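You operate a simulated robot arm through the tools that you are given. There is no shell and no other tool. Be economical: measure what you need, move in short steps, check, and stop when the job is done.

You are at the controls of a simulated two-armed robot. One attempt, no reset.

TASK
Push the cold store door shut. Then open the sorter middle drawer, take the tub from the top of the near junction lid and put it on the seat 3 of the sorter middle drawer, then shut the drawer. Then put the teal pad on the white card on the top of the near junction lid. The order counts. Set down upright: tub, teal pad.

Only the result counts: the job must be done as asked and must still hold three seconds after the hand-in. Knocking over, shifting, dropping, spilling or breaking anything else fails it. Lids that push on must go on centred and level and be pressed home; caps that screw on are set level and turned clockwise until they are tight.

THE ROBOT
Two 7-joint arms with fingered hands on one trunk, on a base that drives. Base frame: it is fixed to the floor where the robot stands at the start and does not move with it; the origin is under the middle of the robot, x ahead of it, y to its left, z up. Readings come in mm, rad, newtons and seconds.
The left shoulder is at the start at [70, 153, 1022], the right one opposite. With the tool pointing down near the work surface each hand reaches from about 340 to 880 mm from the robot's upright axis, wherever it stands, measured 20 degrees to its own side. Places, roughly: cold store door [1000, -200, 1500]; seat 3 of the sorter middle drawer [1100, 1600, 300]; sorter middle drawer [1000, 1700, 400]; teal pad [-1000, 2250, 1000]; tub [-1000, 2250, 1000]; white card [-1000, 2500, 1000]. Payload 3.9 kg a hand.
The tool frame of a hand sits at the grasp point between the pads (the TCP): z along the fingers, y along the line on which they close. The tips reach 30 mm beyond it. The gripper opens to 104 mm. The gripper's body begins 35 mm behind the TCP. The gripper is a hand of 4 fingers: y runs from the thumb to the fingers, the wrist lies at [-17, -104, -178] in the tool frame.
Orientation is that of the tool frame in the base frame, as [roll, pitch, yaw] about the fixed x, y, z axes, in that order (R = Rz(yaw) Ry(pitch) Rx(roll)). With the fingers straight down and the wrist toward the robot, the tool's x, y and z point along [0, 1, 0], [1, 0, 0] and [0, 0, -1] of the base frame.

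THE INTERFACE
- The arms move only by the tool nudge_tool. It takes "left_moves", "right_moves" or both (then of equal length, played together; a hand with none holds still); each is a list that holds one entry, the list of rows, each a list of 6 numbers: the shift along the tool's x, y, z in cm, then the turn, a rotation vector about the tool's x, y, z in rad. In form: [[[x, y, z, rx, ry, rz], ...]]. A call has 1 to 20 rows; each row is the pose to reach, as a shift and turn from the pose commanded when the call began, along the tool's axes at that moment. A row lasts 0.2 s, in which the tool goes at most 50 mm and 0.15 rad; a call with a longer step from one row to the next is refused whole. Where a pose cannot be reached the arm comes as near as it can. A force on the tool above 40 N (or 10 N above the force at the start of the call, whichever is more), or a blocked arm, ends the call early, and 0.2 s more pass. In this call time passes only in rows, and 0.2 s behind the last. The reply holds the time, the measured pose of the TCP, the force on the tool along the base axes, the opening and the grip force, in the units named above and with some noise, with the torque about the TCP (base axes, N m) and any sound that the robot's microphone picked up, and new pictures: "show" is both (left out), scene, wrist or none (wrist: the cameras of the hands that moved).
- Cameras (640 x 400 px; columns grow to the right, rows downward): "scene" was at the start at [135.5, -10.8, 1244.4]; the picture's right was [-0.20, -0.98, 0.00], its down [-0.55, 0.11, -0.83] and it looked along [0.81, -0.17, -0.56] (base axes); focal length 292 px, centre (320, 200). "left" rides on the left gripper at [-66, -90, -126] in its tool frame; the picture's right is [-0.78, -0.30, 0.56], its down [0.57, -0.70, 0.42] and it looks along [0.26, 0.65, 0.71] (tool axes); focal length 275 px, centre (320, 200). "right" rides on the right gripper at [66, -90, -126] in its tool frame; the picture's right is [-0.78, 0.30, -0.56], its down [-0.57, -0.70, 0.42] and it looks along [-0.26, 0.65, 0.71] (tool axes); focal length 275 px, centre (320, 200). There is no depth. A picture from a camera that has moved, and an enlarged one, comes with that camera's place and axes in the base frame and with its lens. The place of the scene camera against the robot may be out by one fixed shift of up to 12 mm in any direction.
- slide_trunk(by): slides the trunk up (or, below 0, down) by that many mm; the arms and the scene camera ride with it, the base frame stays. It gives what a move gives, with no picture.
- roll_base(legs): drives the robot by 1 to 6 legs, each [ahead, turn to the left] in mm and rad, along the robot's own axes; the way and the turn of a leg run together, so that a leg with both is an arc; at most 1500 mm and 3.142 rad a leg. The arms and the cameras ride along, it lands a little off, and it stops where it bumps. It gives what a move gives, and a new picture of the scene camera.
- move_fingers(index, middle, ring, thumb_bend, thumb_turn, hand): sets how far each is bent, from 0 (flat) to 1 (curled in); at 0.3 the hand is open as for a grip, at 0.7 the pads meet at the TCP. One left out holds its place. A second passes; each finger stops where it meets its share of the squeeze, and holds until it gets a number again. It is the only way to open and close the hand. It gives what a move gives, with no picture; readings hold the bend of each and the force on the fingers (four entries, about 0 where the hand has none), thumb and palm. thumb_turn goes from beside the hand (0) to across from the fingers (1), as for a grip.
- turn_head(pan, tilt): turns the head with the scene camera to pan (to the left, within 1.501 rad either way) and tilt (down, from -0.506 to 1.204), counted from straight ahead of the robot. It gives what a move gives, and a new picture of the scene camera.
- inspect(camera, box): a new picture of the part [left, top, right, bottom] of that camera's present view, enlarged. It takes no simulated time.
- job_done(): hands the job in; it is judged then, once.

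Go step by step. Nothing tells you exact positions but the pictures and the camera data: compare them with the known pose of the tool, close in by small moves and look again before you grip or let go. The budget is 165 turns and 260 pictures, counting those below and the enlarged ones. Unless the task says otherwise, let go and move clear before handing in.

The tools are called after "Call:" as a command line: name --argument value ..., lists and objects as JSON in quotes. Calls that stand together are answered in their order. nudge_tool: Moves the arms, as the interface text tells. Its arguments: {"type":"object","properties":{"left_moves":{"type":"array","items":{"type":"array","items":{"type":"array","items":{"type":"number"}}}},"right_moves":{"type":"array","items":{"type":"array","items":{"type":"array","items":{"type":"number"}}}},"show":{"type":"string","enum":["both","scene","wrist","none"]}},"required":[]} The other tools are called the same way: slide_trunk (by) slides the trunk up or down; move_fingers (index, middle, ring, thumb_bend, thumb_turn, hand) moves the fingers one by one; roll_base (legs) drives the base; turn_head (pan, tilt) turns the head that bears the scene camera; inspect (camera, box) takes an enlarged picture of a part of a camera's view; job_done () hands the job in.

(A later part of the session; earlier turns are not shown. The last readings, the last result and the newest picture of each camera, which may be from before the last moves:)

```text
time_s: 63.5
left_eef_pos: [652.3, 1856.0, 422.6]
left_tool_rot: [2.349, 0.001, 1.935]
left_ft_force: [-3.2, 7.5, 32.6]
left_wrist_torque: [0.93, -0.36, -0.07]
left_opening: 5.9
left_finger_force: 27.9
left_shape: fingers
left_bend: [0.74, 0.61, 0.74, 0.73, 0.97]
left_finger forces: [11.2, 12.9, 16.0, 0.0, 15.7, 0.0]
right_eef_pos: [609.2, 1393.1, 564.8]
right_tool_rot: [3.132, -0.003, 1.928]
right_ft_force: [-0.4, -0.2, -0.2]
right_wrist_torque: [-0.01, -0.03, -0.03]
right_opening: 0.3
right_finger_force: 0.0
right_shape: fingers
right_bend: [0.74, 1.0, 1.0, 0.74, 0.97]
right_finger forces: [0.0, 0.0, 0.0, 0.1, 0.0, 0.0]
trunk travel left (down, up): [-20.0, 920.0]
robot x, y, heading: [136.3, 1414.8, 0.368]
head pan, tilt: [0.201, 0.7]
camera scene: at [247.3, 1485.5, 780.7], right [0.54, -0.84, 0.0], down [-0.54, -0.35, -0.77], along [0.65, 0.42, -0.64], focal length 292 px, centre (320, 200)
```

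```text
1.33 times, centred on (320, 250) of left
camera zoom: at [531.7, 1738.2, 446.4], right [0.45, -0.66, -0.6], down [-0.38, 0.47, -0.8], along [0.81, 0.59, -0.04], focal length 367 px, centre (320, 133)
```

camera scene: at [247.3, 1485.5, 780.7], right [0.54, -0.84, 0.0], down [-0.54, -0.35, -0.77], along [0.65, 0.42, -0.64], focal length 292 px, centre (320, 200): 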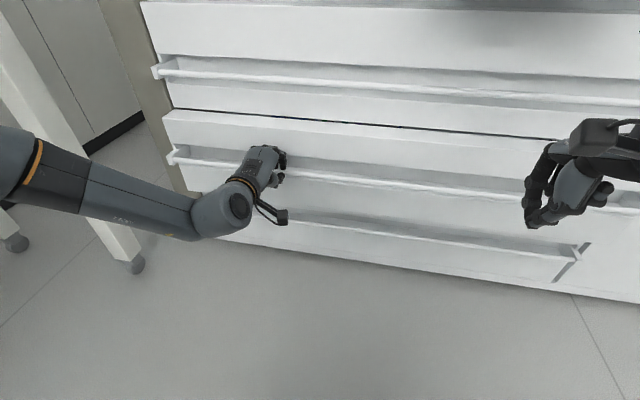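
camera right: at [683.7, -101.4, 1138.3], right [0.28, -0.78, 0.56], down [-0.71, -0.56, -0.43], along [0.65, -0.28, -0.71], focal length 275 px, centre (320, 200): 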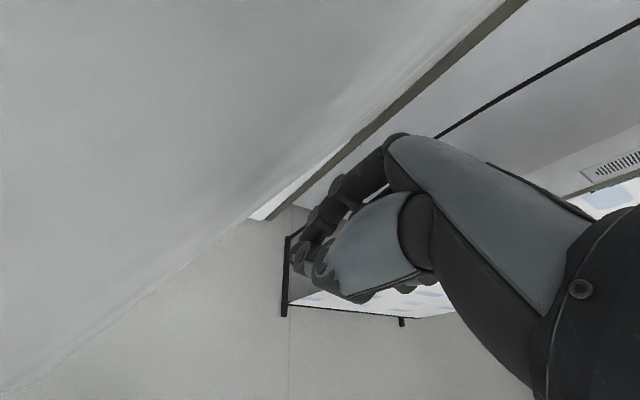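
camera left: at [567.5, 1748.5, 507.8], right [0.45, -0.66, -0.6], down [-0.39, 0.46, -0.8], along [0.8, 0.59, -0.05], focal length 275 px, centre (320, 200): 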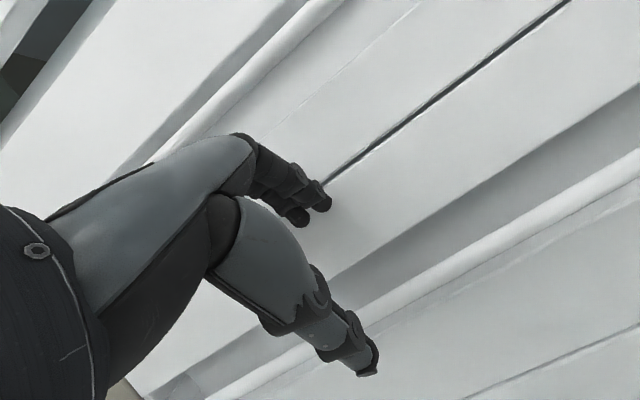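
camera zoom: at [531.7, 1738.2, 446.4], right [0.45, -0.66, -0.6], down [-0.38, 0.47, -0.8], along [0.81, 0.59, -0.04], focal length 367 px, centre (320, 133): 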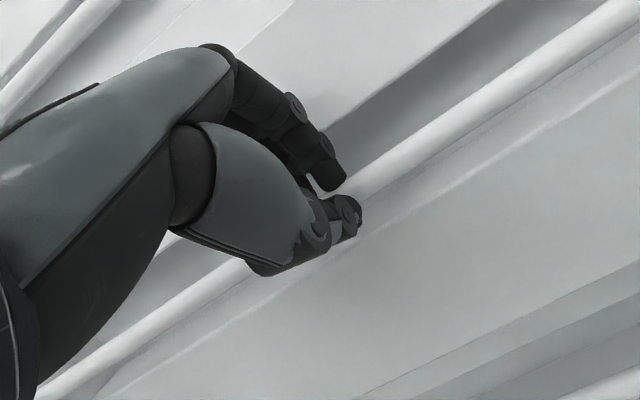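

The middle drawer is coming out with the hand. I keep backing.

Call:
roll_base --legs '[[-200, 0]]'

```text
time_s: 65.1
left_eef_pos: [466.7, 1780.5, 423.9]
left_tool_rot: [2.346, 0.001, 1.933]
left_ft_force: [4.1, -7.0, 21.9]
left_wrist_torque: [0.13, -0.64, -0.31]
left_opening: 0.0
left_finger_force: 19.0
left_shape: fingers
left_bend: [0.74, 0.6, 0.76, 0.78, 0.97]
left_finger forces: [12.5, 13.0, 0.0, 0.0, 10.8, 0.0]
right_eef_pos: [421.5, 1321.7, 563.3]
right_tool_rot: [3.133, -0.004, 1.931]
right_ft_force: [-0.1, 0.0, -1.1]
right_wrist_torque: [-0.03, -0.03, 0.0]
right_opening: 0.1
right_finger_force: 0.1
right_shape: fingers
right_bend: [0.74, 1.0, 1.0, 0.74, 0.97]
right_finger forces: [0.0, 0.0, 0.0, 0.0, 0.0, 0.0]
trunk travel left (down, up): [-20.0, 920.0]
robot x, y, heading: [-48.9, 1344.1, 0.375]
head pan, tilt: [0.201, 0.7]
camera scene: at [61.0, 1412.5, 780.5], right [0.54, -0.84, 0.0], down [-0.54, -0.35, -0.77], along [0.64, 0.42, -0.64], focal length 292 px, centre (320, 200)
```

scene: 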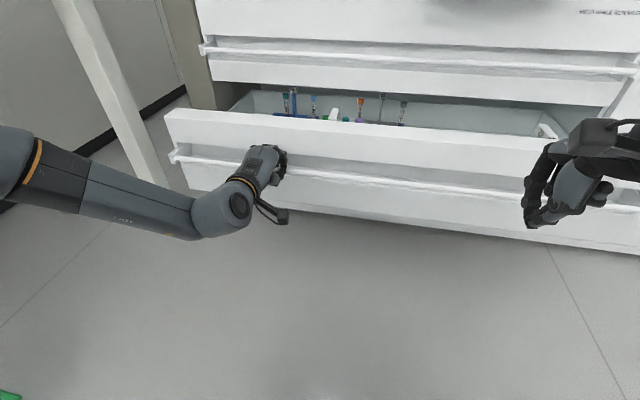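

Call:
roll_base --legs '[[-60, 0]]'

Call:
turn_head --pan -0.1 --tilt 0.6

Call:
inspect --camera "scene" --box '[200, 60, 520, 180]'

```text
time_s: 66.1
left_eef_pos: [411.0, 1761.2, 420.1]
left_tool_rot: [2.349, 0.003, 1.935]
left_ft_force: [-0.2, -0.2, 0.6]
left_wrist_torque: [-0.02, -0.03, 0.02]
left_opening: 0.0
left_finger_force: 0.1
left_shape: fingers
left_bend: [0.74, 0.75, 0.76, 0.77, 0.97]
left_finger forces: [0.0, 0.0, 0.1, 0.0, 0.0, 0.0]
right_eef_pos: [369.7, 1300.1, 562.1]
right_tool_rot: [3.136, -0.001, 1.93]
right_ft_force: [0.4, 0.4, 0.6]
right_wrist_torque: [-0.02, 0.01, 0.01]
right_opening: 0.0
right_finger_force: 0.0
right_shape: fingers
right_bend: [0.74, 1.0, 1.0, 0.74, 0.97]
right_finger forces: [0.1, 0.0, 0.0, 0.0, 0.0, 0.1]
trunk travel left (down, up): [-20.0, 920.0]
robot x, y, heading: [-108.2, 1321.5, 0.37]
head pan, tilt: [0.201, 0.7]
camera scene: at [7.9, 1392.8, 779.9], right [0.54, -0.84, 0.0], down [-0.54, -0.35, -0.76], along [0.64, 0.41, -0.64], focal length 292 px, centre (320, 200)
```

scene: 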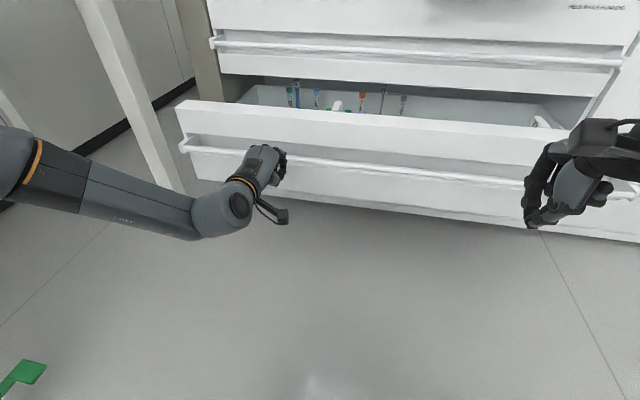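

```text
time_s: 66.9
left_eef_pos: [412.0, 1760.7, 420.4]
left_tool_rot: [2.35, 0.001, 1.937]
left_ft_force: [-0.2, -0.5, 0.4]
left_wrist_torque: [0.05, 0.05, -0.02]
left_opening: 0.0
left_finger_force: 0.2
left_shape: fingers
left_bend: [0.74, 0.75, 0.76, 0.77, 0.97]
left_finger forces: [0.0, 0.0, 0.0, 0.0, 0.1, 0.0]
right_eef_pos: [367.7, 1300.0, 560.9]
right_tool_rot: [3.136, -0.001, 1.931]
right_ft_force: [0.6, 0.3, -0.3]
right_wrist_torque: [0.0, -0.02, 0.02]
right_opening: 0.0
right_finger_force: 0.0
right_shape: fingers
right_bend: [0.74, 1.0, 1.0, 0.74, 0.97]
right_finger forces: [0.0, 0.1, 0.0, 0.0, 0.0, 0.0]
trunk travel left (down, up): [-20.0, 920.0]
robot x, y, heading: [-110.4, 1318.2, 0.369]
head pan, tilt: [-0.099, 0.6]
camera scene: at [21.6, 1370.6, 788.6], right [0.27, -0.96, 0.0], down [-0.54, -0.15, -0.82], along [0.79, 0.22, -0.57], focal length 292 px, centre (320, 200)
```

scene: 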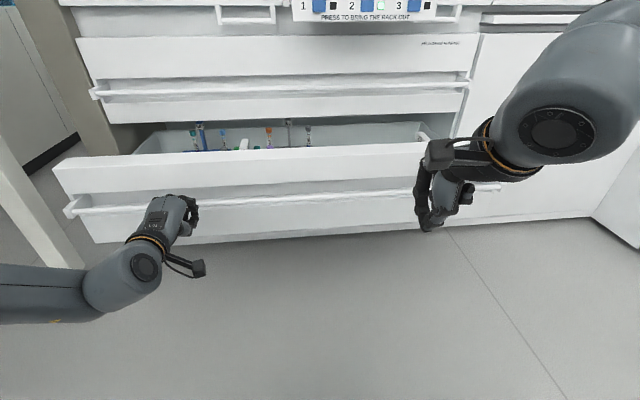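

```text
2.00 times, centred on (360, 120) of scene
camera zoom: at [21.6, 1370.6, 788.6], right [0.27, -0.96, 0.0], down [-0.54, -0.15, -0.82], along [0.79, 0.22, -0.57], focal length 583 px, centre (240, 360)
```

zoom: 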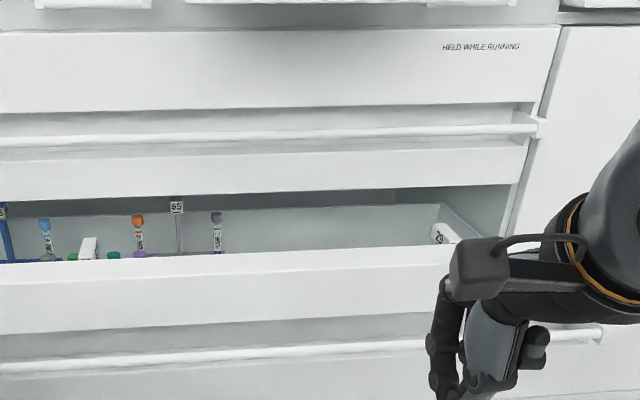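

The hand has let slip the rod with the drawer open about 250 mm. I back clear, raise the trunk and look into the drawer.

Call:
roll_base --legs '[[-120, 0]]'

Call:
slide_trunk --by 700

Call:
turn_head --pan 0.0 --tilt 0.95

Call:
inspect --camera "scene" --box '[160, 80, 480, 240]'

```text
time_s: 68.1
left_eef_pos: [300.1, 1716.9, 421.5]
left_tool_rot: [2.349, 0.001, 1.938]
left_ft_force: [-0.2, 0.3, -0.5]
left_wrist_torque: [0.01, 0.0, -0.04]
left_opening: 0.2
left_finger_force: 0.0
left_shape: fingers
left_bend: [0.74, 0.75, 0.76, 0.77, 0.97]
left_finger forces: [0.0, 0.1, 0.0, 0.0, 0.0, 0.0]
right_eef_pos: [256.3, 1255.9, 560.7]
right_tool_rot: [3.135, -0.001, 1.932]
right_ft_force: [0.8, -0.3, -0.1]
right_wrist_torque: [-0.02, -0.02, -0.01]
right_opening: 0.0
right_finger_force: 0.0
right_shape: fingers
right_bend: [0.74, 1.0, 1.0, 0.74, 0.97]
right_finger forces: [0.0, 0.0, 0.0, 0.0, 0.0, 0.0]
trunk travel left (down, up): [-20.0, 920.0]
robot x, y, heading: [-217.3, 1275.1, 0.374]
head pan, tilt: [-0.099, 0.6]
camera scene: at [-90.7, 1326.8, 788.6], right [0.27, -0.96, 0.0], down [-0.54, -0.15, -0.82], along [0.79, 0.22, -0.57], focal length 292 px, centre (320, 200)
```

scene: 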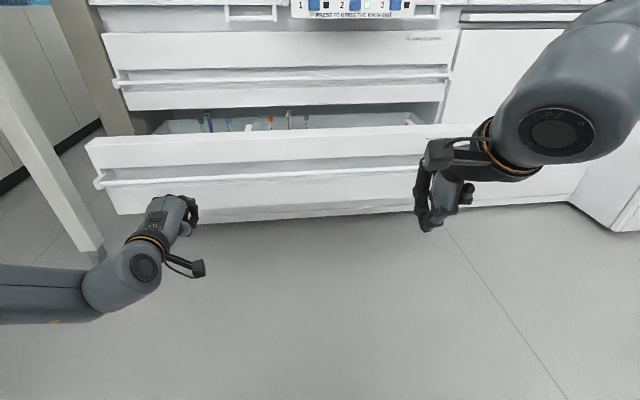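

```text
refused: 700 is not a number from -400 to 400
```

```text
time_s: 69.0
left_eef_pos: [298.5, 1717.0, 420.9]
left_tool_rot: [2.349, 0.002, 1.937]
left_ft_force: [0.2, -0.7, 0.4]
left_wrist_torque: [0.02, -0.03, 0.01]
left_opening: 0.0
left_finger_force: 0.0
left_shape: fingers
left_bend: [0.74, 0.75, 0.76, 0.77, 0.97]
left_finger forces: [0.0, 0.0, 0.1, 0.0, 0.0, 0.1]
right_eef_pos: [257.7, 1257.4, 561.2]
right_tool_rot: [3.136, -0.003, 1.933]
right_ft_force: [-0.3, 0.1, -0.4]
right_wrist_torque: [-0.01, 0.01, -0.01]
right_opening: 0.0
right_finger_force: 0.0
right_shape: fingers
right_bend: [0.74, 1.0, 1.0, 0.74, 0.97]
right_finger forces: [0.0, 0.0, 0.0, 0.0, 0.0, 0.0]
trunk travel left (down, up): [-20.0, 920.0]
robot x, y, heading: [-223.3, 1276.4, 0.374]
head pan, tilt: [0.0, 0.949]
camera scene: at [-108.1, 1329.5, 760.2], right [0.36, -0.93, 0.0], down [-0.76, -0.3, -0.58], along [0.54, 0.21, -0.81], focal length 292 px, centre (320, 200)
```

scene: 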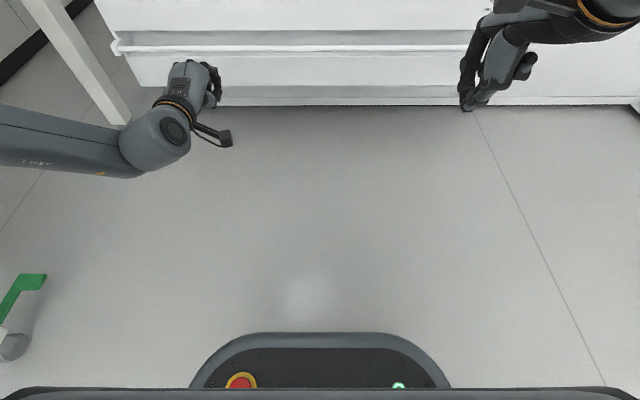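

```text
2.00 times, centred on (320, 160) of scene
camera zoom: at [-108.1, 1329.5, 760.2], right [0.36, -0.93, 0.0], down [-0.76, -0.3, -0.58], along [0.54, 0.21, -0.81], focal length 583 px, centre (320, 280)
```

zoom: 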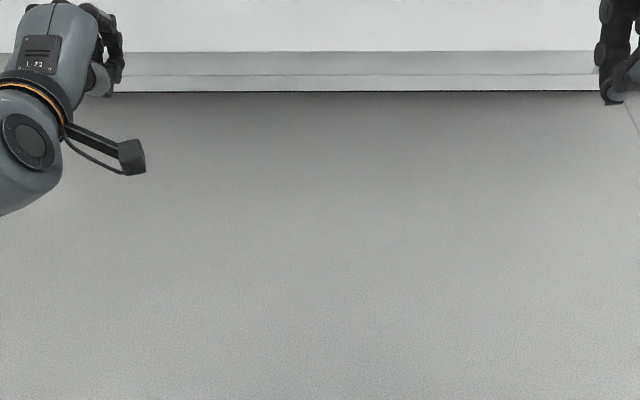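

Call:
slide_trunk --by 400

Call:
slide_trunk --by 300

Call:
turn_head --pan 0.0 --tilt 0.75

Call:
inspect --camera "scene" --box '[180, 150, 460, 290]'

```text
time_s: 72.8
left_eef_pos: [299.0, 1717.0, 821.5]
left_tool_rot: [2.349, 0.001, 1.938]
left_ft_force: [0.0, 0.1, -0.2]
left_wrist_torque: [-0.02, 0.01, 0.0]
left_opening: 0.2
left_finger_force: 0.0
left_shape: fingers
left_bend: [0.74, 0.75, 0.76, 0.77, 0.97]
left_finger forces: [0.0, 0.1, 0.1, 0.1, 0.0, 0.0]
right_eef_pos: [256.9, 1255.8, 961.0]
right_tool_rot: [3.135, -0.003, 1.933]
right_ft_force: [-0.3, 0.1, 0.5]
right_wrist_torque: [-0.02, 0.02, 0.0]
right_opening: 0.1
right_finger_force: 0.1
right_shape: fingers
right_bend: [0.74, 1.0, 1.0, 0.74, 0.97]
right_finger forces: [0.1, 0.0, 0.0, 0.1, 0.0, 0.0]
trunk travel left (down, up): [-420.0, 520.0]
robot x, y, heading: [-220.4, 1275.0, 0.373]
head pan, tilt: [0.0, 0.949]
```

```text
time_s: 75.8
left_eef_pos: [298.3, 1716.4, 1120.5]
left_tool_rot: [2.349, 0.002, 1.937]
left_ft_force: [-0.8, 0.8, 0.2]
left_wrist_torque: [0.04, 0.0, 0.03]
left_opening: 0.2
left_finger_force: 0.1
left_shape: fingers
left_bend: [0.74, 0.75, 0.76, 0.77, 0.97]
left_finger forces: [0.0, 0.0, 0.1, 0.0, 0.0, 0.0]
right_eef_pos: [257.0, 1256.8, 1261.6]
right_tool_rot: [3.136, -0.002, 1.932]
right_ft_force: [-0.5, -0.3, -0.1]
right_wrist_torque: [0.0, 0.01, 0.0]
right_opening: 0.3
right_finger_force: 0.0
right_shape: fingers
right_bend: [0.74, 1.0, 1.0, 0.74, 0.97]
right_finger forces: [0.0, 0.0, 0.0, 0.1, 0.0, 0.1]
trunk travel left (down, up): [-720.0, 220.0]
robot x, y, heading: [-218.4, 1278.9, 0.37]
head pan, tilt: [0.0, 0.949]
```

```text
time_s: 76.5
left_eef_pos: [299.6, 1717.8, 1120.5]
left_tool_rot: [2.349, 0.001, 1.937]
left_ft_force: [-0.4, -0.5, -0.1]
left_wrist_torque: [0.0, -0.05, 0.04]
left_opening: 0.1
left_finger_force: 0.0
left_shape: fingers
left_bend: [0.74, 0.75, 0.76, 0.77, 0.97]
left_finger forces: [0.0, 0.1, 0.1, 0.0, 0.0, 0.1]
right_eef_pos: [256.0, 1256.9, 1260.6]
right_tool_rot: [3.136, -0.001, 1.932]
right_ft_force: [-0.2, -0.1, 0.7]
right_wrist_torque: [-0.02, 0.01, 0.01]
right_opening: 0.0
right_finger_force: 0.0
right_shape: fingers
right_bend: [0.74, 1.0, 1.0, 0.74, 0.97]
right_finger forces: [0.0, 0.0, 0.1, 0.0, 0.0, 0.0]
trunk travel left (down, up): [-720.0, 220.0]
robot x, y, heading: [-221.0, 1277.4, 0.369]
head pan, tilt: [0.0, 0.75]
camera scene: at [-98.6, 1333.2, 1475.6], right [0.36, -0.93, 0.0], down [-0.64, -0.25, -0.73], along [0.68, 0.27, -0.68], focal length 292 px, centre (320, 200)
```

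scene: 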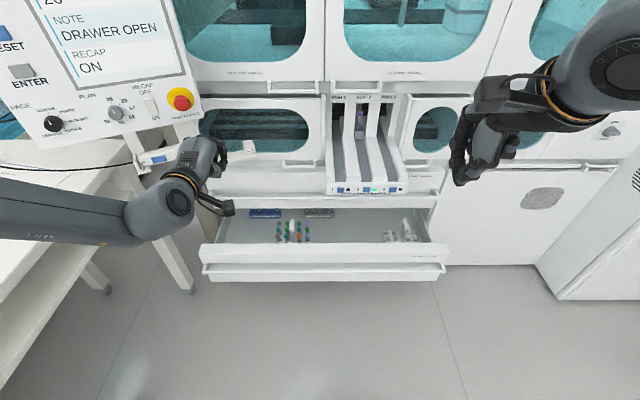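

```text
2.29 times, centred on (320, 220) of scene
camera zoom: at [-98.6, 1333.2, 1475.6], right [0.36, -0.93, 0.0], down [-0.64, -0.25, -0.73], along [0.68, 0.27, -0.68], focal length 666 px, centre (320, 154)
```

zoom: 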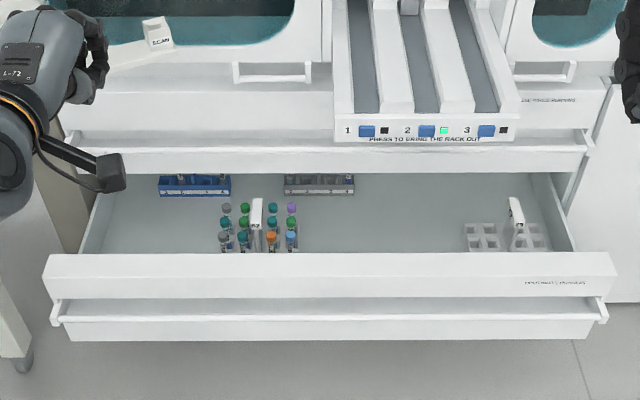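

The status shows "DRAWER OPEN". The drawer holds racks; I need to see seat numbers on its floor, so I raise more and drive nearer.

Call:
slide_trunk --by 200

Call:
roll_base --legs '[[280, 0]]'

Call:
turn_head --pan -0.1 --tilt 1.0

Call:
inspect --camera "scene" --box '[180, 120, 460, 290]'

```text
time_s: 78.7
left_eef_pos: [298.9, 1718.0, 1321.0]
left_tool_rot: [2.351, 0.002, 1.937]
left_ft_force: [0.0, 0.3, -1.1]
left_wrist_torque: [0.0, -0.03, 0.02]
left_opening: 0.0
left_finger_force: 0.0
left_shape: fingers
left_bend: [0.74, 0.75, 0.76, 0.77, 0.97]
left_finger forces: [0.0, 0.0, 0.0, 0.0, 0.0, 0.0]
right_eef_pos: [256.8, 1256.9, 1461.6]
right_tool_rot: [3.137, -0.001, 1.933]
right_ft_force: [-0.2, 0.4, -0.5]
right_wrist_torque: [-0.01, -0.02, -0.02]
right_opening: 0.0
right_finger_force: 0.1
right_shape: fingers
right_bend: [0.74, 1.0, 1.0, 0.74, 0.97]
right_finger forces: [0.1, 0.1, 0.0, 0.0, 0.0, 0.0]
trunk travel left (down, up): [-920.0, 20.0]
robot x, y, heading: [-220.2, 1282.0, 0.375]
head pan, tilt: [0.0, 0.75]
```

```text
time_s: 80.7
left_eef_pos: [557.6, 1817.4, 1323.9]
left_tool_rot: [2.349, 0.002, 1.936]
left_ft_force: [-0.4, -0.4, 0.4]
left_wrist_torque: [0.02, 0.0, 0.01]
left_opening: 0.0
left_finger_force: 0.0
left_shape: fingers
left_bend: [0.74, 0.75, 0.76, 0.77, 0.97]
left_finger forces: [0.0, 0.0, 0.0, 0.0, 0.0, 0.0]
right_eef_pos: [513.0, 1355.8, 1462.0]
right_tool_rot: [3.134, -0.004, 1.93]
right_ft_force: [-0.3, 0.4, -0.3]
right_wrist_torque: [-0.02, -0.04, 0.04]
right_opening: 0.0
right_finger_force: 0.1
right_shape: fingers
right_bend: [0.74, 1.0, 1.0, 0.74, 0.97]
right_finger forces: [0.0, 0.0, 0.1, 0.0, 0.0, 0.0]
trunk travel left (down, up): [-920.0, 20.0]
robot x, y, heading: [39.5, 1382.1, 0.374]
head pan, tilt: [0.0, 0.75]
camera scene: at [157.5, 1432.9, 1676.1], right [0.36, -0.93, 0.0], down [-0.63, -0.25, -0.73], along [0.68, 0.27, -0.68], focal length 292 px, centre (320, 200)
```

scene: 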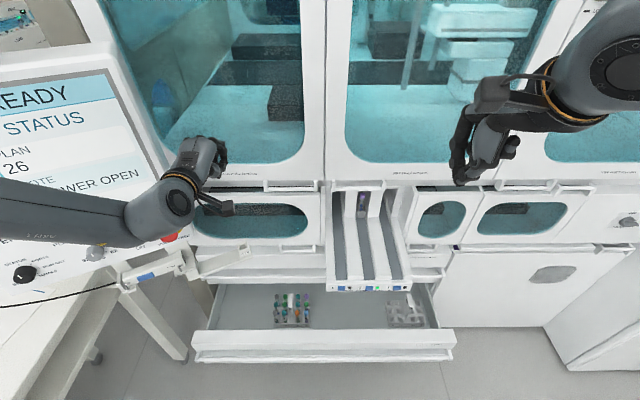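

```text
time_s: 81.4
left_eef_pos: [559.3, 1818.3, 1321.7]
left_tool_rot: [2.35, 0.002, 1.935]
left_ft_force: [-0.7, -0.7, 0.0]
left_wrist_torque: [0.0, -0.01, 0.03]
left_opening: 0.2
left_finger_force: 0.0
left_shape: fingers
left_bend: [0.74, 0.75, 0.76, 0.77, 0.97]
left_finger forces: [0.0, 0.1, 0.1, 0.0, 0.0, 0.0]
right_eef_pos: [516.8, 1357.2, 1462.5]
right_tool_rot: [3.137, 0.0, 1.93]
right_ft_force: [-0.5, 0.1, 0.0]
right_wrist_torque: [0.01, 0.02, -0.04]
right_opening: 0.1
right_finger_force: 0.2
right_shape: fingers
right_bend: [0.74, 1.0, 1.0, 0.74, 0.97]
right_finger forces: [0.0, 0.0, 0.0, 0.1, 0.0, 0.0]
trunk travel left (down, up): [-920.0, 20.0]
robot x, y, heading: [39.8, 1379.0, 0.372]
head pan, tilt: [-0.099, 1.0]
camera scene: at [151.3, 1423.1, 1656.6], right [0.27, -0.96, 0.0], down [-0.81, -0.23, -0.54], along [0.52, 0.15, -0.84], focal length 292 px, centre (320, 200)
```

scene: 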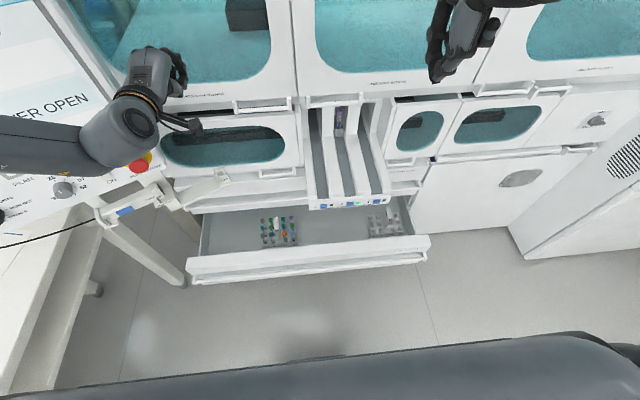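

```text
2.29 times, centred on (320, 205) of scene
camera zoom: at [151.3, 1423.1, 1656.6], right [0.27, -0.96, 0.0], down [-0.81, -0.23, -0.54], along [0.52, 0.15, -0.84], focal length 666 px, centre (320, 189)
```

zoom: 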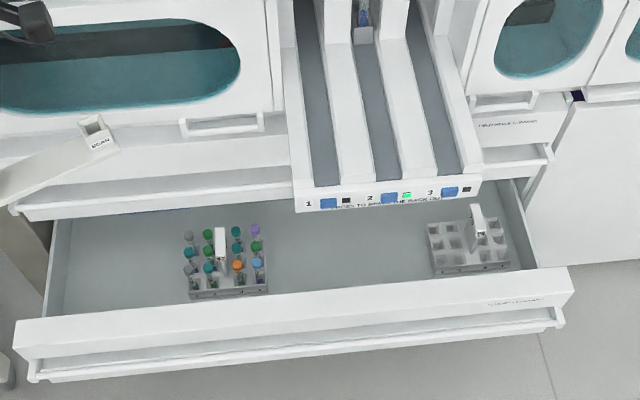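

Call:
inspect --camera "scene" --box '[290, 190, 430, 270]'

Call:
inspect --camera "scene" --box '[190, 190, 330, 270]'

```text
4.57 times, centred on (360, 230) of scene
camera zoom: at [151.3, 1423.1, 1656.6], right [0.27, -0.96, 0.0], down [-0.81, -0.23, -0.54], along [0.52, 0.15, -0.84], focal length 1333 px, centre (137, 63)
```

zoom: 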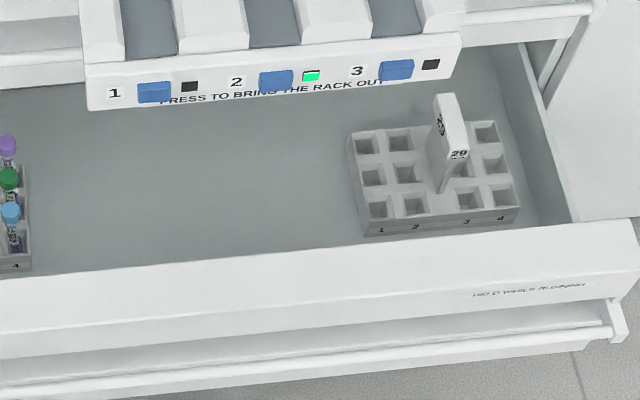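

```text
4.57 times, centred on (260, 230) of scene
camera zoom: at [151.3, 1423.1, 1656.6], right [0.27, -0.96, 0.0], down [-0.81, -0.23, -0.54], along [0.52, 0.15, -0.84], focal length 1333 px, centre (594, 63)
```

zoom: 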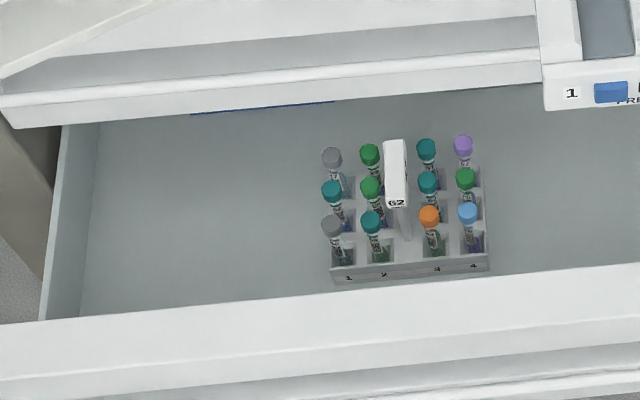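

Racks stand at offsets matching four front seats (62 in seat 2, 20 in seat 4), so seat 3 is the empty space between, but the port tray overhangs it. I'll pull the drawer further out by hooking its front panel from inside with the left hand, pointing down.

Call:
roll_base --legs '[[-220, 0]]'

Call:
slide_trunk --by -400

Call:
slide_trunk --by -340

Call:
nudge_tool --left_moves '[[[-3, 0, 0, 0.14, 0, 0], [-6, 0, 0, 0.28, 0, 0], [-9, 0, 0, 0.42, 0, 0], [-12, 0, 0, 0.56, 0, 0], [-15, 0, 0, 0.7, 0, 0], [-17, 0, 0, 0.785, 0, 0]]]'

```text
time_s: 83.1
left_eef_pos: [361.9, 1738.2, 1318.0]
left_tool_rot: [2.354, 0.003, 1.929]
left_ft_force: [0.3, 0.0, -1.0]
left_wrist_torque: [-0.02, 0.0, -0.01]
left_opening: 0.1
left_finger_force: 0.0
left_shape: fingers
left_bend: [0.74, 0.75, 0.76, 0.77, 0.97]
left_finger forces: [0.0, 0.0, 0.1, 0.0, 0.0, 0.0]
right_eef_pos: [317.1, 1277.7, 1459.6]
right_tool_rot: [3.141, -0.001, 1.924]
right_ft_force: [0.3, 1.6, 0.0]
right_wrist_torque: [0.01, 0.01, 0.0]
right_opening: 0.1
right_finger_force: 0.1
right_shape: fingers
right_bend: [0.74, 1.0, 1.0, 0.74, 0.97]
right_finger forces: [0.1, 0.1, 0.0, 0.0, 0.0, 0.0]
trunk travel left (down, up): [-920.0, 20.0]
robot x, y, heading: [-167.9, 1303.4, 0.366]
head pan, tilt: [-0.099, 1.0]
camera scene: at [-47.3, 1345.7, 1656.0], right [0.26, -0.96, 0.0], down [-0.81, -0.22, -0.54], along [0.52, 0.14, -0.84], focal length 292 px, centre (320, 200)
```

scene: 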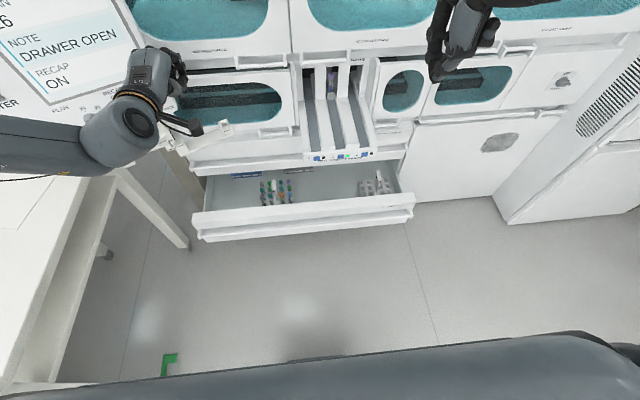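

```text
time_s: 86.9
left_eef_pos: [357.3, 1736.4, 921.5]
left_tool_rot: [2.35, 0.003, 1.93]
left_ft_force: [-0.1, -0.3, -0.5]
left_wrist_torque: [0.0, 0.0, 0.01]
left_opening: 0.0
left_finger_force: 0.0
left_shape: fingers
left_bend: [0.74, 0.75, 0.76, 0.77, 0.97]
left_finger forces: [0.0, 0.1, 0.0, 0.0, 0.1, 0.1]
right_eef_pos: [311.3, 1275.4, 1062.3]
right_tool_rot: [3.135, -0.002, 1.924]
right_ft_force: [-0.4, 0.2, 0.2]
right_wrist_torque: [-0.01, -0.03, -0.03]
right_opening: 0.1
right_finger_force: 0.1
right_shape: fingers
right_bend: [0.74, 1.0, 1.0, 0.74, 0.97]
right_finger forces: [0.1, 0.0, 0.0, 0.0, 0.0, 0.1]
trunk travel left (down, up): [-520.0, 420.0]
robot x, y, heading: [-167.2, 1303.0, 0.364]
head pan, tilt: [-0.099, 1.0]
```

```text
time_s: 90.3
left_eef_pos: [356.0, 1736.1, 582.2]
left_tool_rot: [2.349, 0.003, 1.929]
left_ft_force: [-1.2, -0.1, 0.5]
left_wrist_torque: [0.02, 0.01, -0.01]
left_opening: 0.1
left_finger_force: 0.1
left_shape: fingers
left_bend: [0.74, 0.75, 0.76, 0.77, 0.97]
left_finger forces: [0.0, 0.0, 0.0, 0.0, 0.0, 0.1]
right_eef_pos: [310.7, 1276.1, 721.4]
right_tool_rot: [3.137, -0.001, 1.924]
right_ft_force: [0.5, -0.1, 0.1]
right_wrist_torque: [-0.01, -0.01, 0.05]
right_opening: 0.0
right_finger_force: 0.0
right_shape: fingers
right_bend: [0.74, 1.0, 1.0, 0.74, 0.97]
right_finger forces: [0.0, 0.1, 0.0, 0.1, 0.1, 0.0]
trunk travel left (down, up): [-180.0, 760.0]
robot x, y, heading: [-167.3, 1299.2, 0.364]
head pan, tilt: [-0.099, 1.0]
```

```text
time_s: 91.7
left_eef_pos: [329.2, 1619.1, 608.7]
left_tool_rot: [3.135, 0.004, 1.926]
left_ft_force: [0.2, -0.1, -0.5]
left_wrist_torque: [0.0, 0.0, -0.01]
left_opening: 0.0
left_finger_force: 0.0
left_shape: fingers
left_bend: [0.74, 0.75, 0.76, 0.77, 0.97]
left_finger forces: [0.0, 0.0, 0.0, 0.0, 0.1, 0.0]
left hand out of reach, approached as far as the arm can: row 2, 3, 4, 5, 6
right_eef_pos: [309.8, 1275.8, 720.7]
right_tool_rot: [3.137, -0.002, 1.923]
right_ft_force: [0.4, 0.1, -0.4]
right_wrist_torque: [-0.02, 0.01, 0.0]
right_opening: 0.2
right_finger_force: 0.0
right_shape: fingers
right_bend: [0.74, 1.0, 1.0, 0.74, 0.97]
right_finger forces: [0.0, 0.0, 0.1, 0.0, 0.0, 0.0]
trunk travel left (down, up): [-180.0, 760.0]
robot x, y, heading: [-166.5, 1299.9, 0.361]
head pan, tilt: [-0.099, 1.0]
camera scene: at [-53.8, 1343.1, 916.6], right [0.26, -0.96, 0.0], down [-0.81, -0.22, -0.54], along [0.52, 0.14, -0.84], focal length 292 px, centre (320, 200)
camera left: at [266.5, 1525.4, 733.4], right [0.0, -0.83, -0.56], down [-0.85, 0.29, -0.43], along [0.52, 0.47, -0.71], focal length 275 px, centre (320, 200)
```

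scene: 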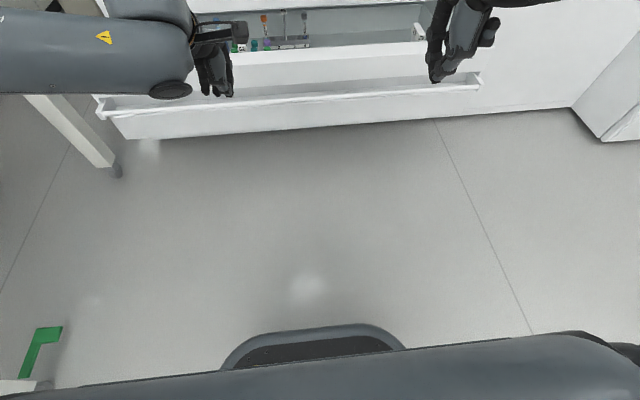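
left: 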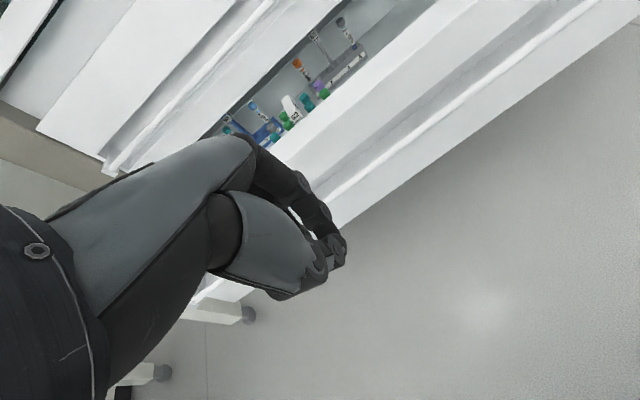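

Call:
nudge_tool --left_moves '[[[-4, -2, 0, 0, 0, 0], [-8, -4, 0, 0, 0, 0]]]' --show "none"

```text
time_s: 92.3
left_eef_pos: [308.1, 1580.7, 612.7]
left_tool_rot: [3.136, 0.003, 1.929]
left_ft_force: [0.0, 0.1, -0.3]
left_wrist_torque: [0.02, 0.02, -0.03]
left_opening: 0.0
left_finger_force: 0.0
left_shape: fingers
left_bend: [0.74, 0.75, 0.76, 0.77, 0.97]
left_finger forces: [0.0, 0.0, 0.0, 0.0, 0.1, 0.0]
left hand out of reach, approached as far as the arm can: row 1, 2
right_eef_pos: [310.8, 1276.1, 721.3]
right_tool_rot: [3.135, -0.001, 1.922]
right_ft_force: [0.0, -0.9, 0.1]
right_wrist_torque: [0.03, -0.02, 0.0]
right_opening: 0.1
right_finger_force: 0.1
right_shape: fingers
right_bend: [0.74, 1.0, 1.0, 0.74, 0.97]
right_finger forces: [0.0, 0.0, 0.1, 0.1, 0.0, 0.0]
trunk travel left (down, up): [-180.0, 760.0]
robot x, y, heading: [-165.7, 1301.1, 0.368]
head pan, tilt: [-0.099, 1.0]
```

Call:
roll_base --legs '[[330, 0]]'

Call:
inspect --camera "left" --box '[0, 0, 640, 400]'

```text
time_s: 94.4
left_eef_pos: [614.3, 1696.7, 611.6]
left_tool_rot: [3.135, 0.003, 1.926]
left_ft_force: [0.5, 0.4, -0.2]
left_wrist_torque: [0.01, -0.02, 0.0]
left_opening: 0.0
left_finger_force: 0.2
left_shape: fingers
left_bend: [0.74, 0.75, 0.76, 0.77, 0.97]
left_finger forces: [0.0, 0.1, 0.0, 0.0, 0.0, 0.1]
right_eef_pos: [616.1, 1391.3, 720.7]
right_tool_rot: [3.136, -0.003, 1.922]
right_ft_force: [-0.8, 0.4, 0.0]
right_wrist_torque: [0.0, 0.02, -0.02]
right_opening: 0.0
right_finger_force: 0.0
right_shape: fingers
right_bend: [0.74, 1.0, 1.0, 0.74, 0.97]
right_finger forces: [0.1, 0.1, 0.0, 0.0, 0.0, 0.0]
trunk travel left (down, up): [-180.0, 760.0]
robot x, y, heading: [138.9, 1412.5, 0.364]
head pan, tilt: [-0.099, 1.0]
camera scene: at [251.8, 1459.8, 916.5], right [0.26, -0.97, 0.0], down [-0.81, -0.22, -0.54], along [0.52, 0.14, -0.84], focal length 292 px, centre (320, 200)
```

scene: 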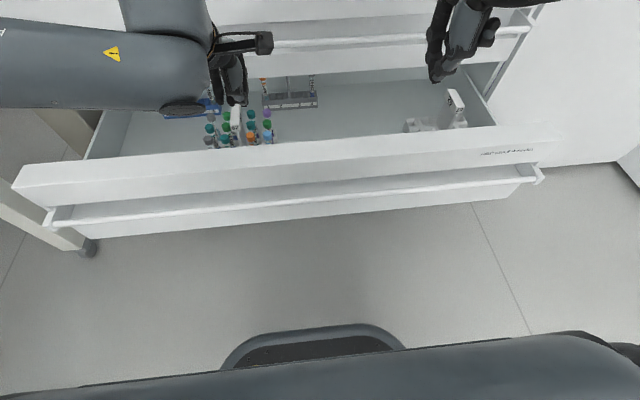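

```text
1.00 times, centred on (320, 200) of left (not enlarged: the box is as wide or as high as the picture)
camera zoom: at [550.3, 1602.4, 738.0], right [0.0, -0.83, -0.56], down [-0.85, 0.29, -0.43], along [0.52, 0.47, -0.71], focal length 275 px, centre (320, 200)
```

zoom: 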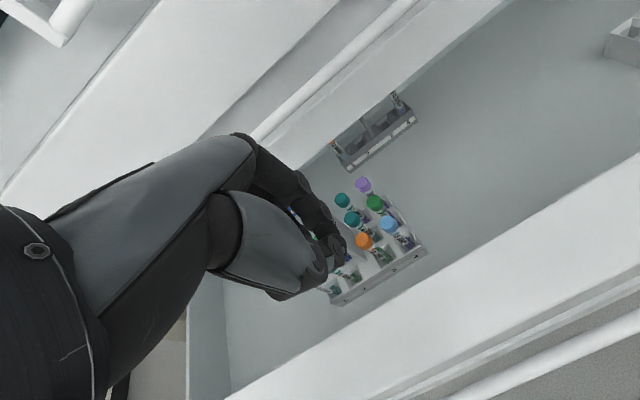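

Call:
roll_base --legs '[[28, 0]]'

Call:
slide_trunk --by -150

Call:
inspect --camera "left" --box '[0, 0, 640, 400]'

```text
time_s: 95.3
left_eef_pos: [640.1, 1705.8, 611.7]
left_tool_rot: [3.135, 0.003, 1.926]
left_ft_force: [0.6, -0.6, -0.5]
left_wrist_torque: [-0.02, 0.0, 0.02]
left_opening: 0.1
left_finger_force: 0.0
left_shape: fingers
left_bend: [0.74, 0.75, 0.76, 0.77, 0.97]
left_finger forces: [0.0, 0.1, 0.1, 0.1, 0.0, 0.0]
right_eef_pos: [642.8, 1401.7, 720.1]
right_tool_rot: [3.134, -0.001, 1.923]
right_ft_force: [-0.5, -0.6, 0.7]
right_wrist_torque: [0.01, 0.01, 0.03]
right_opening: 0.0
right_finger_force: 0.1
right_shape: fingers
right_bend: [0.74, 1.0, 1.0, 0.74, 0.97]
right_finger forces: [0.0, 0.0, 0.0, 0.0, 0.0, 0.0]
trunk travel left (down, up): [-180.0, 760.0]
robot x, y, heading: [162.7, 1428.7, 0.364]
head pan, tilt: [-0.099, 1.0]
camera scene: at [278.3, 1469.9, 916.5], right [0.26, -0.97, 0.0], down [-0.81, -0.22, -0.54], along [0.52, 0.14, -0.84], focal length 292 px, centre (320, 200)
```

scene: 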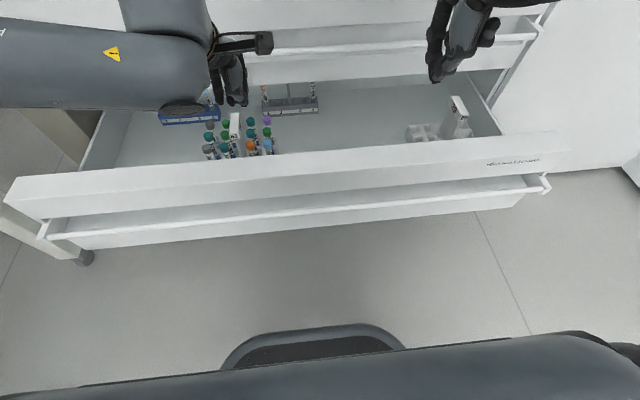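

```text
time_s: 97.0
left_eef_pos: [639.6, 1706.4, 462.4]
left_tool_rot: [3.135, 0.005, 1.927]
left_ft_force: [0.1, 0.0, -0.8]
left_wrist_torque: [0.0, -0.01, 0.01]
left_opening: 0.0
left_finger_force: 0.0
left_shape: fingers
left_bend: [0.74, 0.75, 0.76, 0.77, 0.97]
left_finger forces: [0.0, 0.0, 0.0, 0.1, 0.0, 0.0]
right_eef_pos: [642.2, 1401.4, 571.8]
right_tool_rot: [3.137, -0.002, 1.925]
right_ft_force: [-0.7, 0.3, 0.2]
right_wrist_torque: [0.01, 0.03, -0.01]
right_opening: 0.0
right_finger_force: 0.1
right_shape: fingers
right_bend: [0.74, 1.0, 1.0, 0.74, 0.97]
right_finger forces: [0.0, 0.0, 0.0, 0.0, 0.1, 0.0]
trunk travel left (down, up): [-30.0, 910.0]
robot x, y, heading: [167.3, 1429.0, 0.362]
head pan, tilt: [-0.099, 1.0]
```

```text
1.00 times, centred on (320, 200) of left (not enlarged: the box is as wide or as high as the picture)
camera zoom: at [576.2, 1612.3, 588.3], right [0.0, -0.83, -0.56], down [-0.85, 0.29, -0.43], along [0.52, 0.47, -0.71], focal length 275 px, centre (320, 200)
```

zoom: 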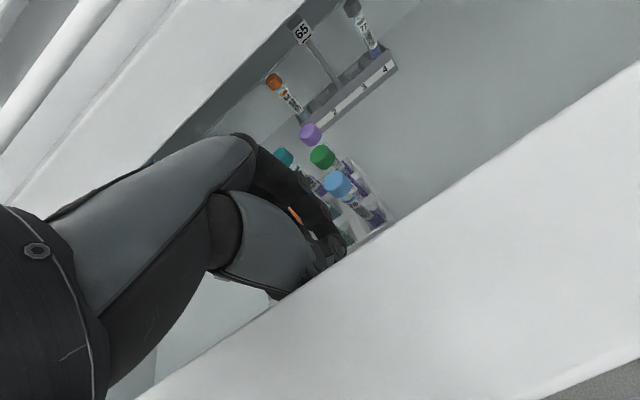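

Call:
roll_base --legs '[[-60, 0], [-110, 0]]'

Call:
inspect --camera "left" --box '[0, 0, 640, 400]'

```text
time_s: 98.8
left_eef_pos: [505.2, 1657.4, 467.1]
left_tool_rot: [3.122, 0.008, 1.939]
left_ft_force: [8.6, 2.9, -0.5]
left_wrist_torque: [-0.1, 0.32, 0.06]
left_opening: 0.0
left_finger_force: 4.6
left_shape: fingers
left_bend: [0.74, 0.75, 0.76, 0.77, 0.97]
left_finger forces: [0.0, 0.0, 0.0, 0.0, 9.2, 0.1]
right_eef_pos: [504.0, 1348.4, 571.2]
right_tool_rot: [3.137, 0.001, 1.922]
right_ft_force: [0.7, -0.7, -0.4]
right_wrist_torque: [-0.03, -0.03, -0.03]
right_opening: 0.1
right_finger_force: 0.0
right_shape: fingers
right_bend: [0.74, 1.0, 1.0, 0.74, 0.97]
right_finger forces: [0.0, 0.0, 0.0, 0.0, 0.0, 0.1]
trunk travel left (down, up): [-30.0, 910.0]
robot x, y, heading: [26.1, 1375.8, 0.366]
head pan, tilt: [-0.099, 1.0]
stopped in leg 2: the force on the tool passed its limit at 63 N (the readings are from after the stop); the commanded pose is now the measured one
camera scene: at [139.1, 1416.8, 766.4], right [0.26, -0.96, 0.0], down [-0.81, -0.22, -0.54], along [0.52, 0.14, -0.84], focal length 292 px, centre (320, 200)
```

scene: 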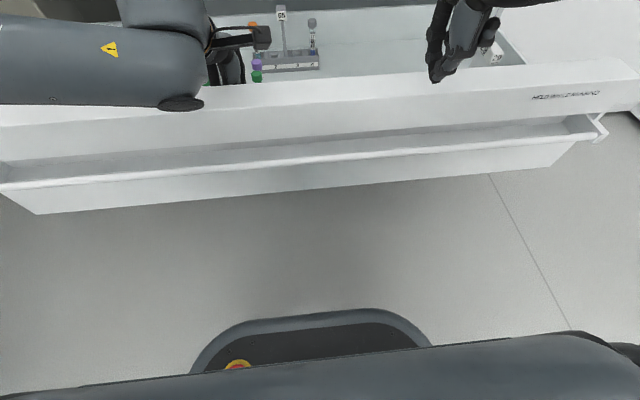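

```text
1.00 times, centred on (320, 200) of left (not enlarged: the box is as wide or as high as the picture)
camera zoom: at [441.3, 1563.3, 591.3], right [0.02, -0.83, -0.56], down [-0.85, 0.28, -0.44], along [0.53, 0.48, -0.7], focal length 275 px, centre (320, 200)
```

zoom: 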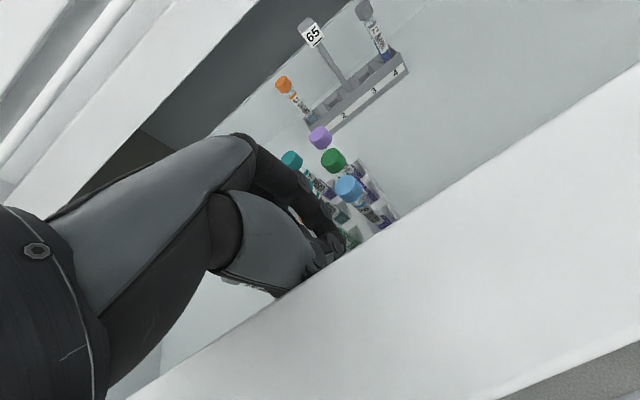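

The drawer seems at its stop (about 365 mm open). I lift the hand out, back off and raise.

Call:
roll_base --legs '[[12, 0]]'

Call:
slide_trunk --by 180

Call:
roll_base --legs '[[-300, 0]]'

Call:
slide_trunk --by 400

Call:
turn_head --pan 0.0 --tilt 0.7

Call:
inspect --camera "scene" --box '[180, 150, 460, 310]'

```text
time_s: 99.5
left_eef_pos: [515.1, 1660.7, 467.1]
left_tool_rot: [3.12, 0.007, 1.936]
left_ft_force: [0.3, -0.5, 0.3]
left_wrist_torque: [-0.01, 0.01, -0.02]
left_opening: 0.0
left_finger_force: 0.1
left_shape: fingers
left_bend: [0.74, 0.75, 0.76, 0.77, 0.97]
left_finger forces: [0.0, 0.0, 0.1, 0.1, 0.0, 0.0]
right_eef_pos: [514.0, 1352.6, 571.7]
right_tool_rot: [3.137, -0.001, 1.924]
right_ft_force: [-0.1, -0.3, 0.0]
right_wrist_torque: [0.02, -0.02, 0.01]
right_opening: 0.2
right_finger_force: 0.0
right_shape: fingers
right_bend: [0.74, 1.0, 1.0, 0.74, 0.97]
right_finger forces: [0.1, 0.1, 0.0, 0.0, 0.0, 0.1]
trunk travel left (down, up): [-30.0, 910.0]
robot x, y, heading: [37.0, 1379.3, 0.365]
head pan, tilt: [-0.099, 1.0]
camera scene: at [149.4, 1420.8, 766.6], right [0.26, -0.96, 0.0], down [-0.81, -0.22, -0.54], along [0.52, 0.14, -0.84], focal length 292 px, centre (320, 200)
```

scene: 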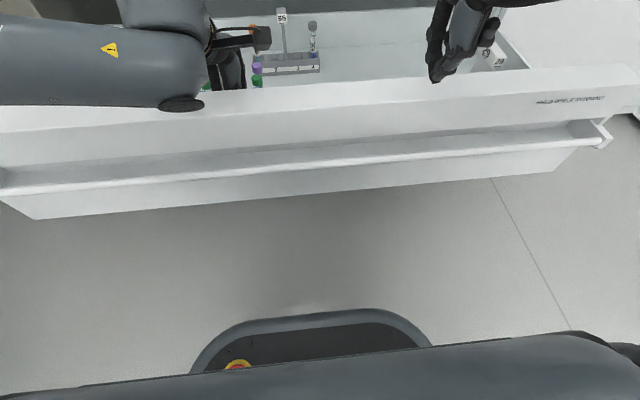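

```text
time_s: 101.5
left_eef_pos: [514.7, 1660.7, 646.8]
left_tool_rot: [3.124, 0.005, 1.938]
left_ft_force: [0.2, -0.6, 0.4]
left_wrist_torque: [0.02, 0.0, 0.04]
left_opening: 0.0
left_finger_force: 0.0
left_shape: fingers
left_bend: [0.74, 0.75, 0.76, 0.77, 0.97]
left_finger forces: [0.0, 0.0, 0.1, 0.0, 0.1, 0.0]
right_eef_pos: [513.8, 1352.6, 750.4]
right_tool_rot: [3.136, 0.001, 1.924]
right_ft_force: [0.3, -0.2, 0.1]
right_wrist_torque: [-0.02, 0.03, 0.01]
right_opening: 0.1
right_finger_force: 0.1
right_shape: fingers
right_bend: [0.74, 1.0, 1.0, 0.74, 0.97]
right_finger forces: [0.1, 0.0, 0.2, 0.1, 0.0, 0.1]
trunk travel left (down, up): [-210.0, 730.0]
robot x, y, heading: [38.3, 1375.9, 0.362]
head pan, tilt: [-0.099, 1.0]
```

```text
time_s: 103.5
left_eef_pos: [239.7, 1555.6, 647.8]
left_tool_rot: [3.122, 0.007, 1.936]
left_ft_force: [-0.5, 0.2, 0.5]
left_wrist_torque: [0.0, 0.02, 0.02]
left_opening: 0.0
left_finger_force: 0.1
left_shape: fingers
left_bend: [0.74, 0.75, 0.76, 0.77, 0.97]
left_finger forces: [0.0, 0.1, 0.0, 0.0, 0.1, 0.0]
right_eef_pos: [238.4, 1247.5, 752.3]
right_tool_rot: [3.137, 0.0, 1.923]
right_ft_force: [-0.2, 0.4, 0.1]
right_wrist_torque: [0.02, 0.01, -0.02]
right_opening: 0.0
right_finger_force: 0.1
right_shape: fingers
right_bend: [0.74, 1.0, 1.0, 0.74, 0.97]
right_finger forces: [0.0, 0.0, 0.0, 0.0, 0.0, 0.0]
trunk travel left (down, up): [-210.0, 730.0]
robot x, y, heading: [-237.5, 1274.2, 0.367]
head pan, tilt: [-0.099, 1.0]
camera scene: at [-126.1, 1315.5, 946.7], right [0.26, -0.97, 0.0], down [-0.81, -0.22, -0.54], along [0.52, 0.14, -0.84], focal length 292 px, centre (320, 200)
```

scene: 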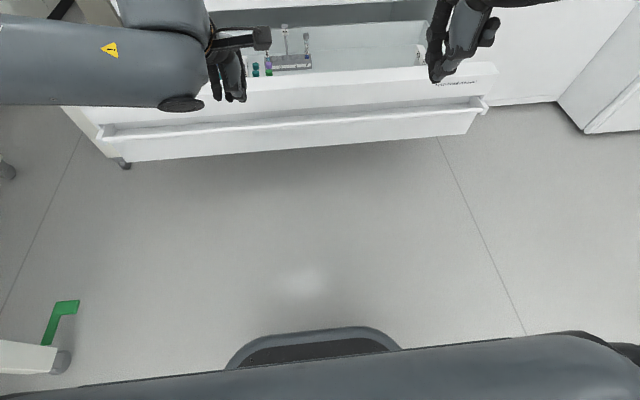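

```text
time_s: 107.3
left_eef_pos: [240.7, 1555.9, 1047.2]
left_tool_rot: [3.121, 0.006, 1.938]
left_ft_force: [-0.9, 0.7, 0.5]
left_wrist_torque: [0.0, -0.01, 0.03]
left_opening: 0.2
left_finger_force: 0.1
left_shape: fingers
left_bend: [0.74, 0.75, 0.76, 0.77, 0.97]
left_finger forces: [0.0, 0.1, 0.0, 0.0, 0.0, 0.0]
right_eef_pos: [238.2, 1247.4, 1151.5]
right_tool_rot: [3.134, 0.001, 1.923]
right_ft_force: [0.4, 0.4, 0.5]
right_wrist_torque: [0.02, -0.04, -0.01]
right_opening: 0.1
right_finger_force: 0.0
right_shape: fingers
right_bend: [0.74, 1.0, 1.0, 0.74, 0.97]
right_finger forces: [0.0, 0.0, 0.0, 0.0, 0.0, 0.0]
trunk travel left (down, up): [-610.0, 330.0]
robot x, y, heading: [-237.2, 1272.3, 0.365]
head pan, tilt: [-0.099, 1.0]
```

```text
time_s: 108.2
left_eef_pos: [240.7, 1555.8, 1047.9]
left_tool_rot: [3.121, 0.005, 1.937]
left_ft_force: [-1.8, -1.4, -0.1]
left_wrist_torque: [-0.02, 0.01, -0.01]
left_opening: 0.0
left_finger_force: 0.1
left_shape: fingers
left_bend: [0.74, 0.75, 0.76, 0.77, 0.97]
left_finger forces: [0.0, 0.1, 0.0, 0.1, 0.0, 0.1]
right_eef_pos: [237.8, 1246.6, 1151.6]
right_tool_rot: [3.134, 0.001, 1.924]
right_ft_force: [0.1, 0.4, -0.1]
right_wrist_torque: [0.02, 0.0, 0.0]
right_opening: 0.1
right_finger_force: 0.1
right_shape: fingers
right_bend: [0.74, 1.0, 1.0, 0.74, 0.97]
right_finger forces: [0.0, 0.1, 0.0, 0.1, 0.1, 0.0]
trunk travel left (down, up): [-610.0, 330.0]
robot x, y, heading: [-237.8, 1273.9, 0.362]
head pan, tilt: [0.0, 0.7]
camera scene: at [-113.5, 1327.6, 1369.9], right [0.36, -0.93, 0.0], down [-0.6, -0.23, -0.76], along [0.71, 0.27, -0.64], focal length 292 px, centre (320, 200)
```

scene: 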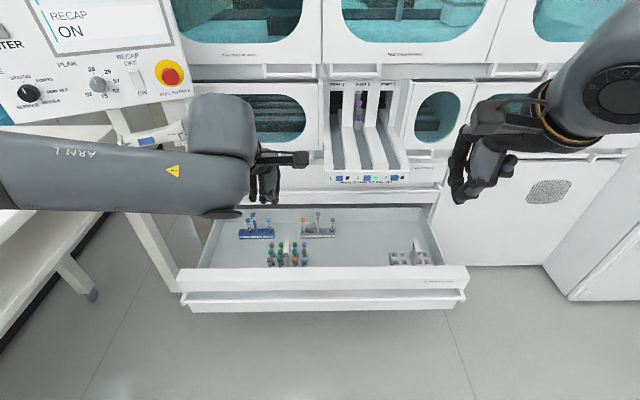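

```text
2.29 times, centred on (320, 230) of scene
camera zoom: at [-113.5, 1327.6, 1369.9], right [0.36, -0.93, 0.0], down [-0.6, -0.23, -0.76], along [0.71, 0.27, -0.64], focal length 666 px, centre (320, 131)
```

zoom: 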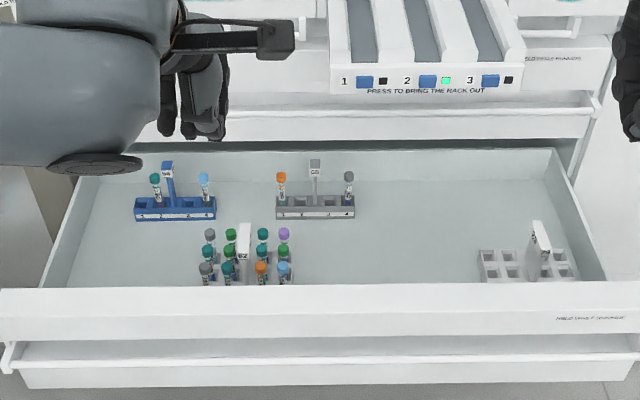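

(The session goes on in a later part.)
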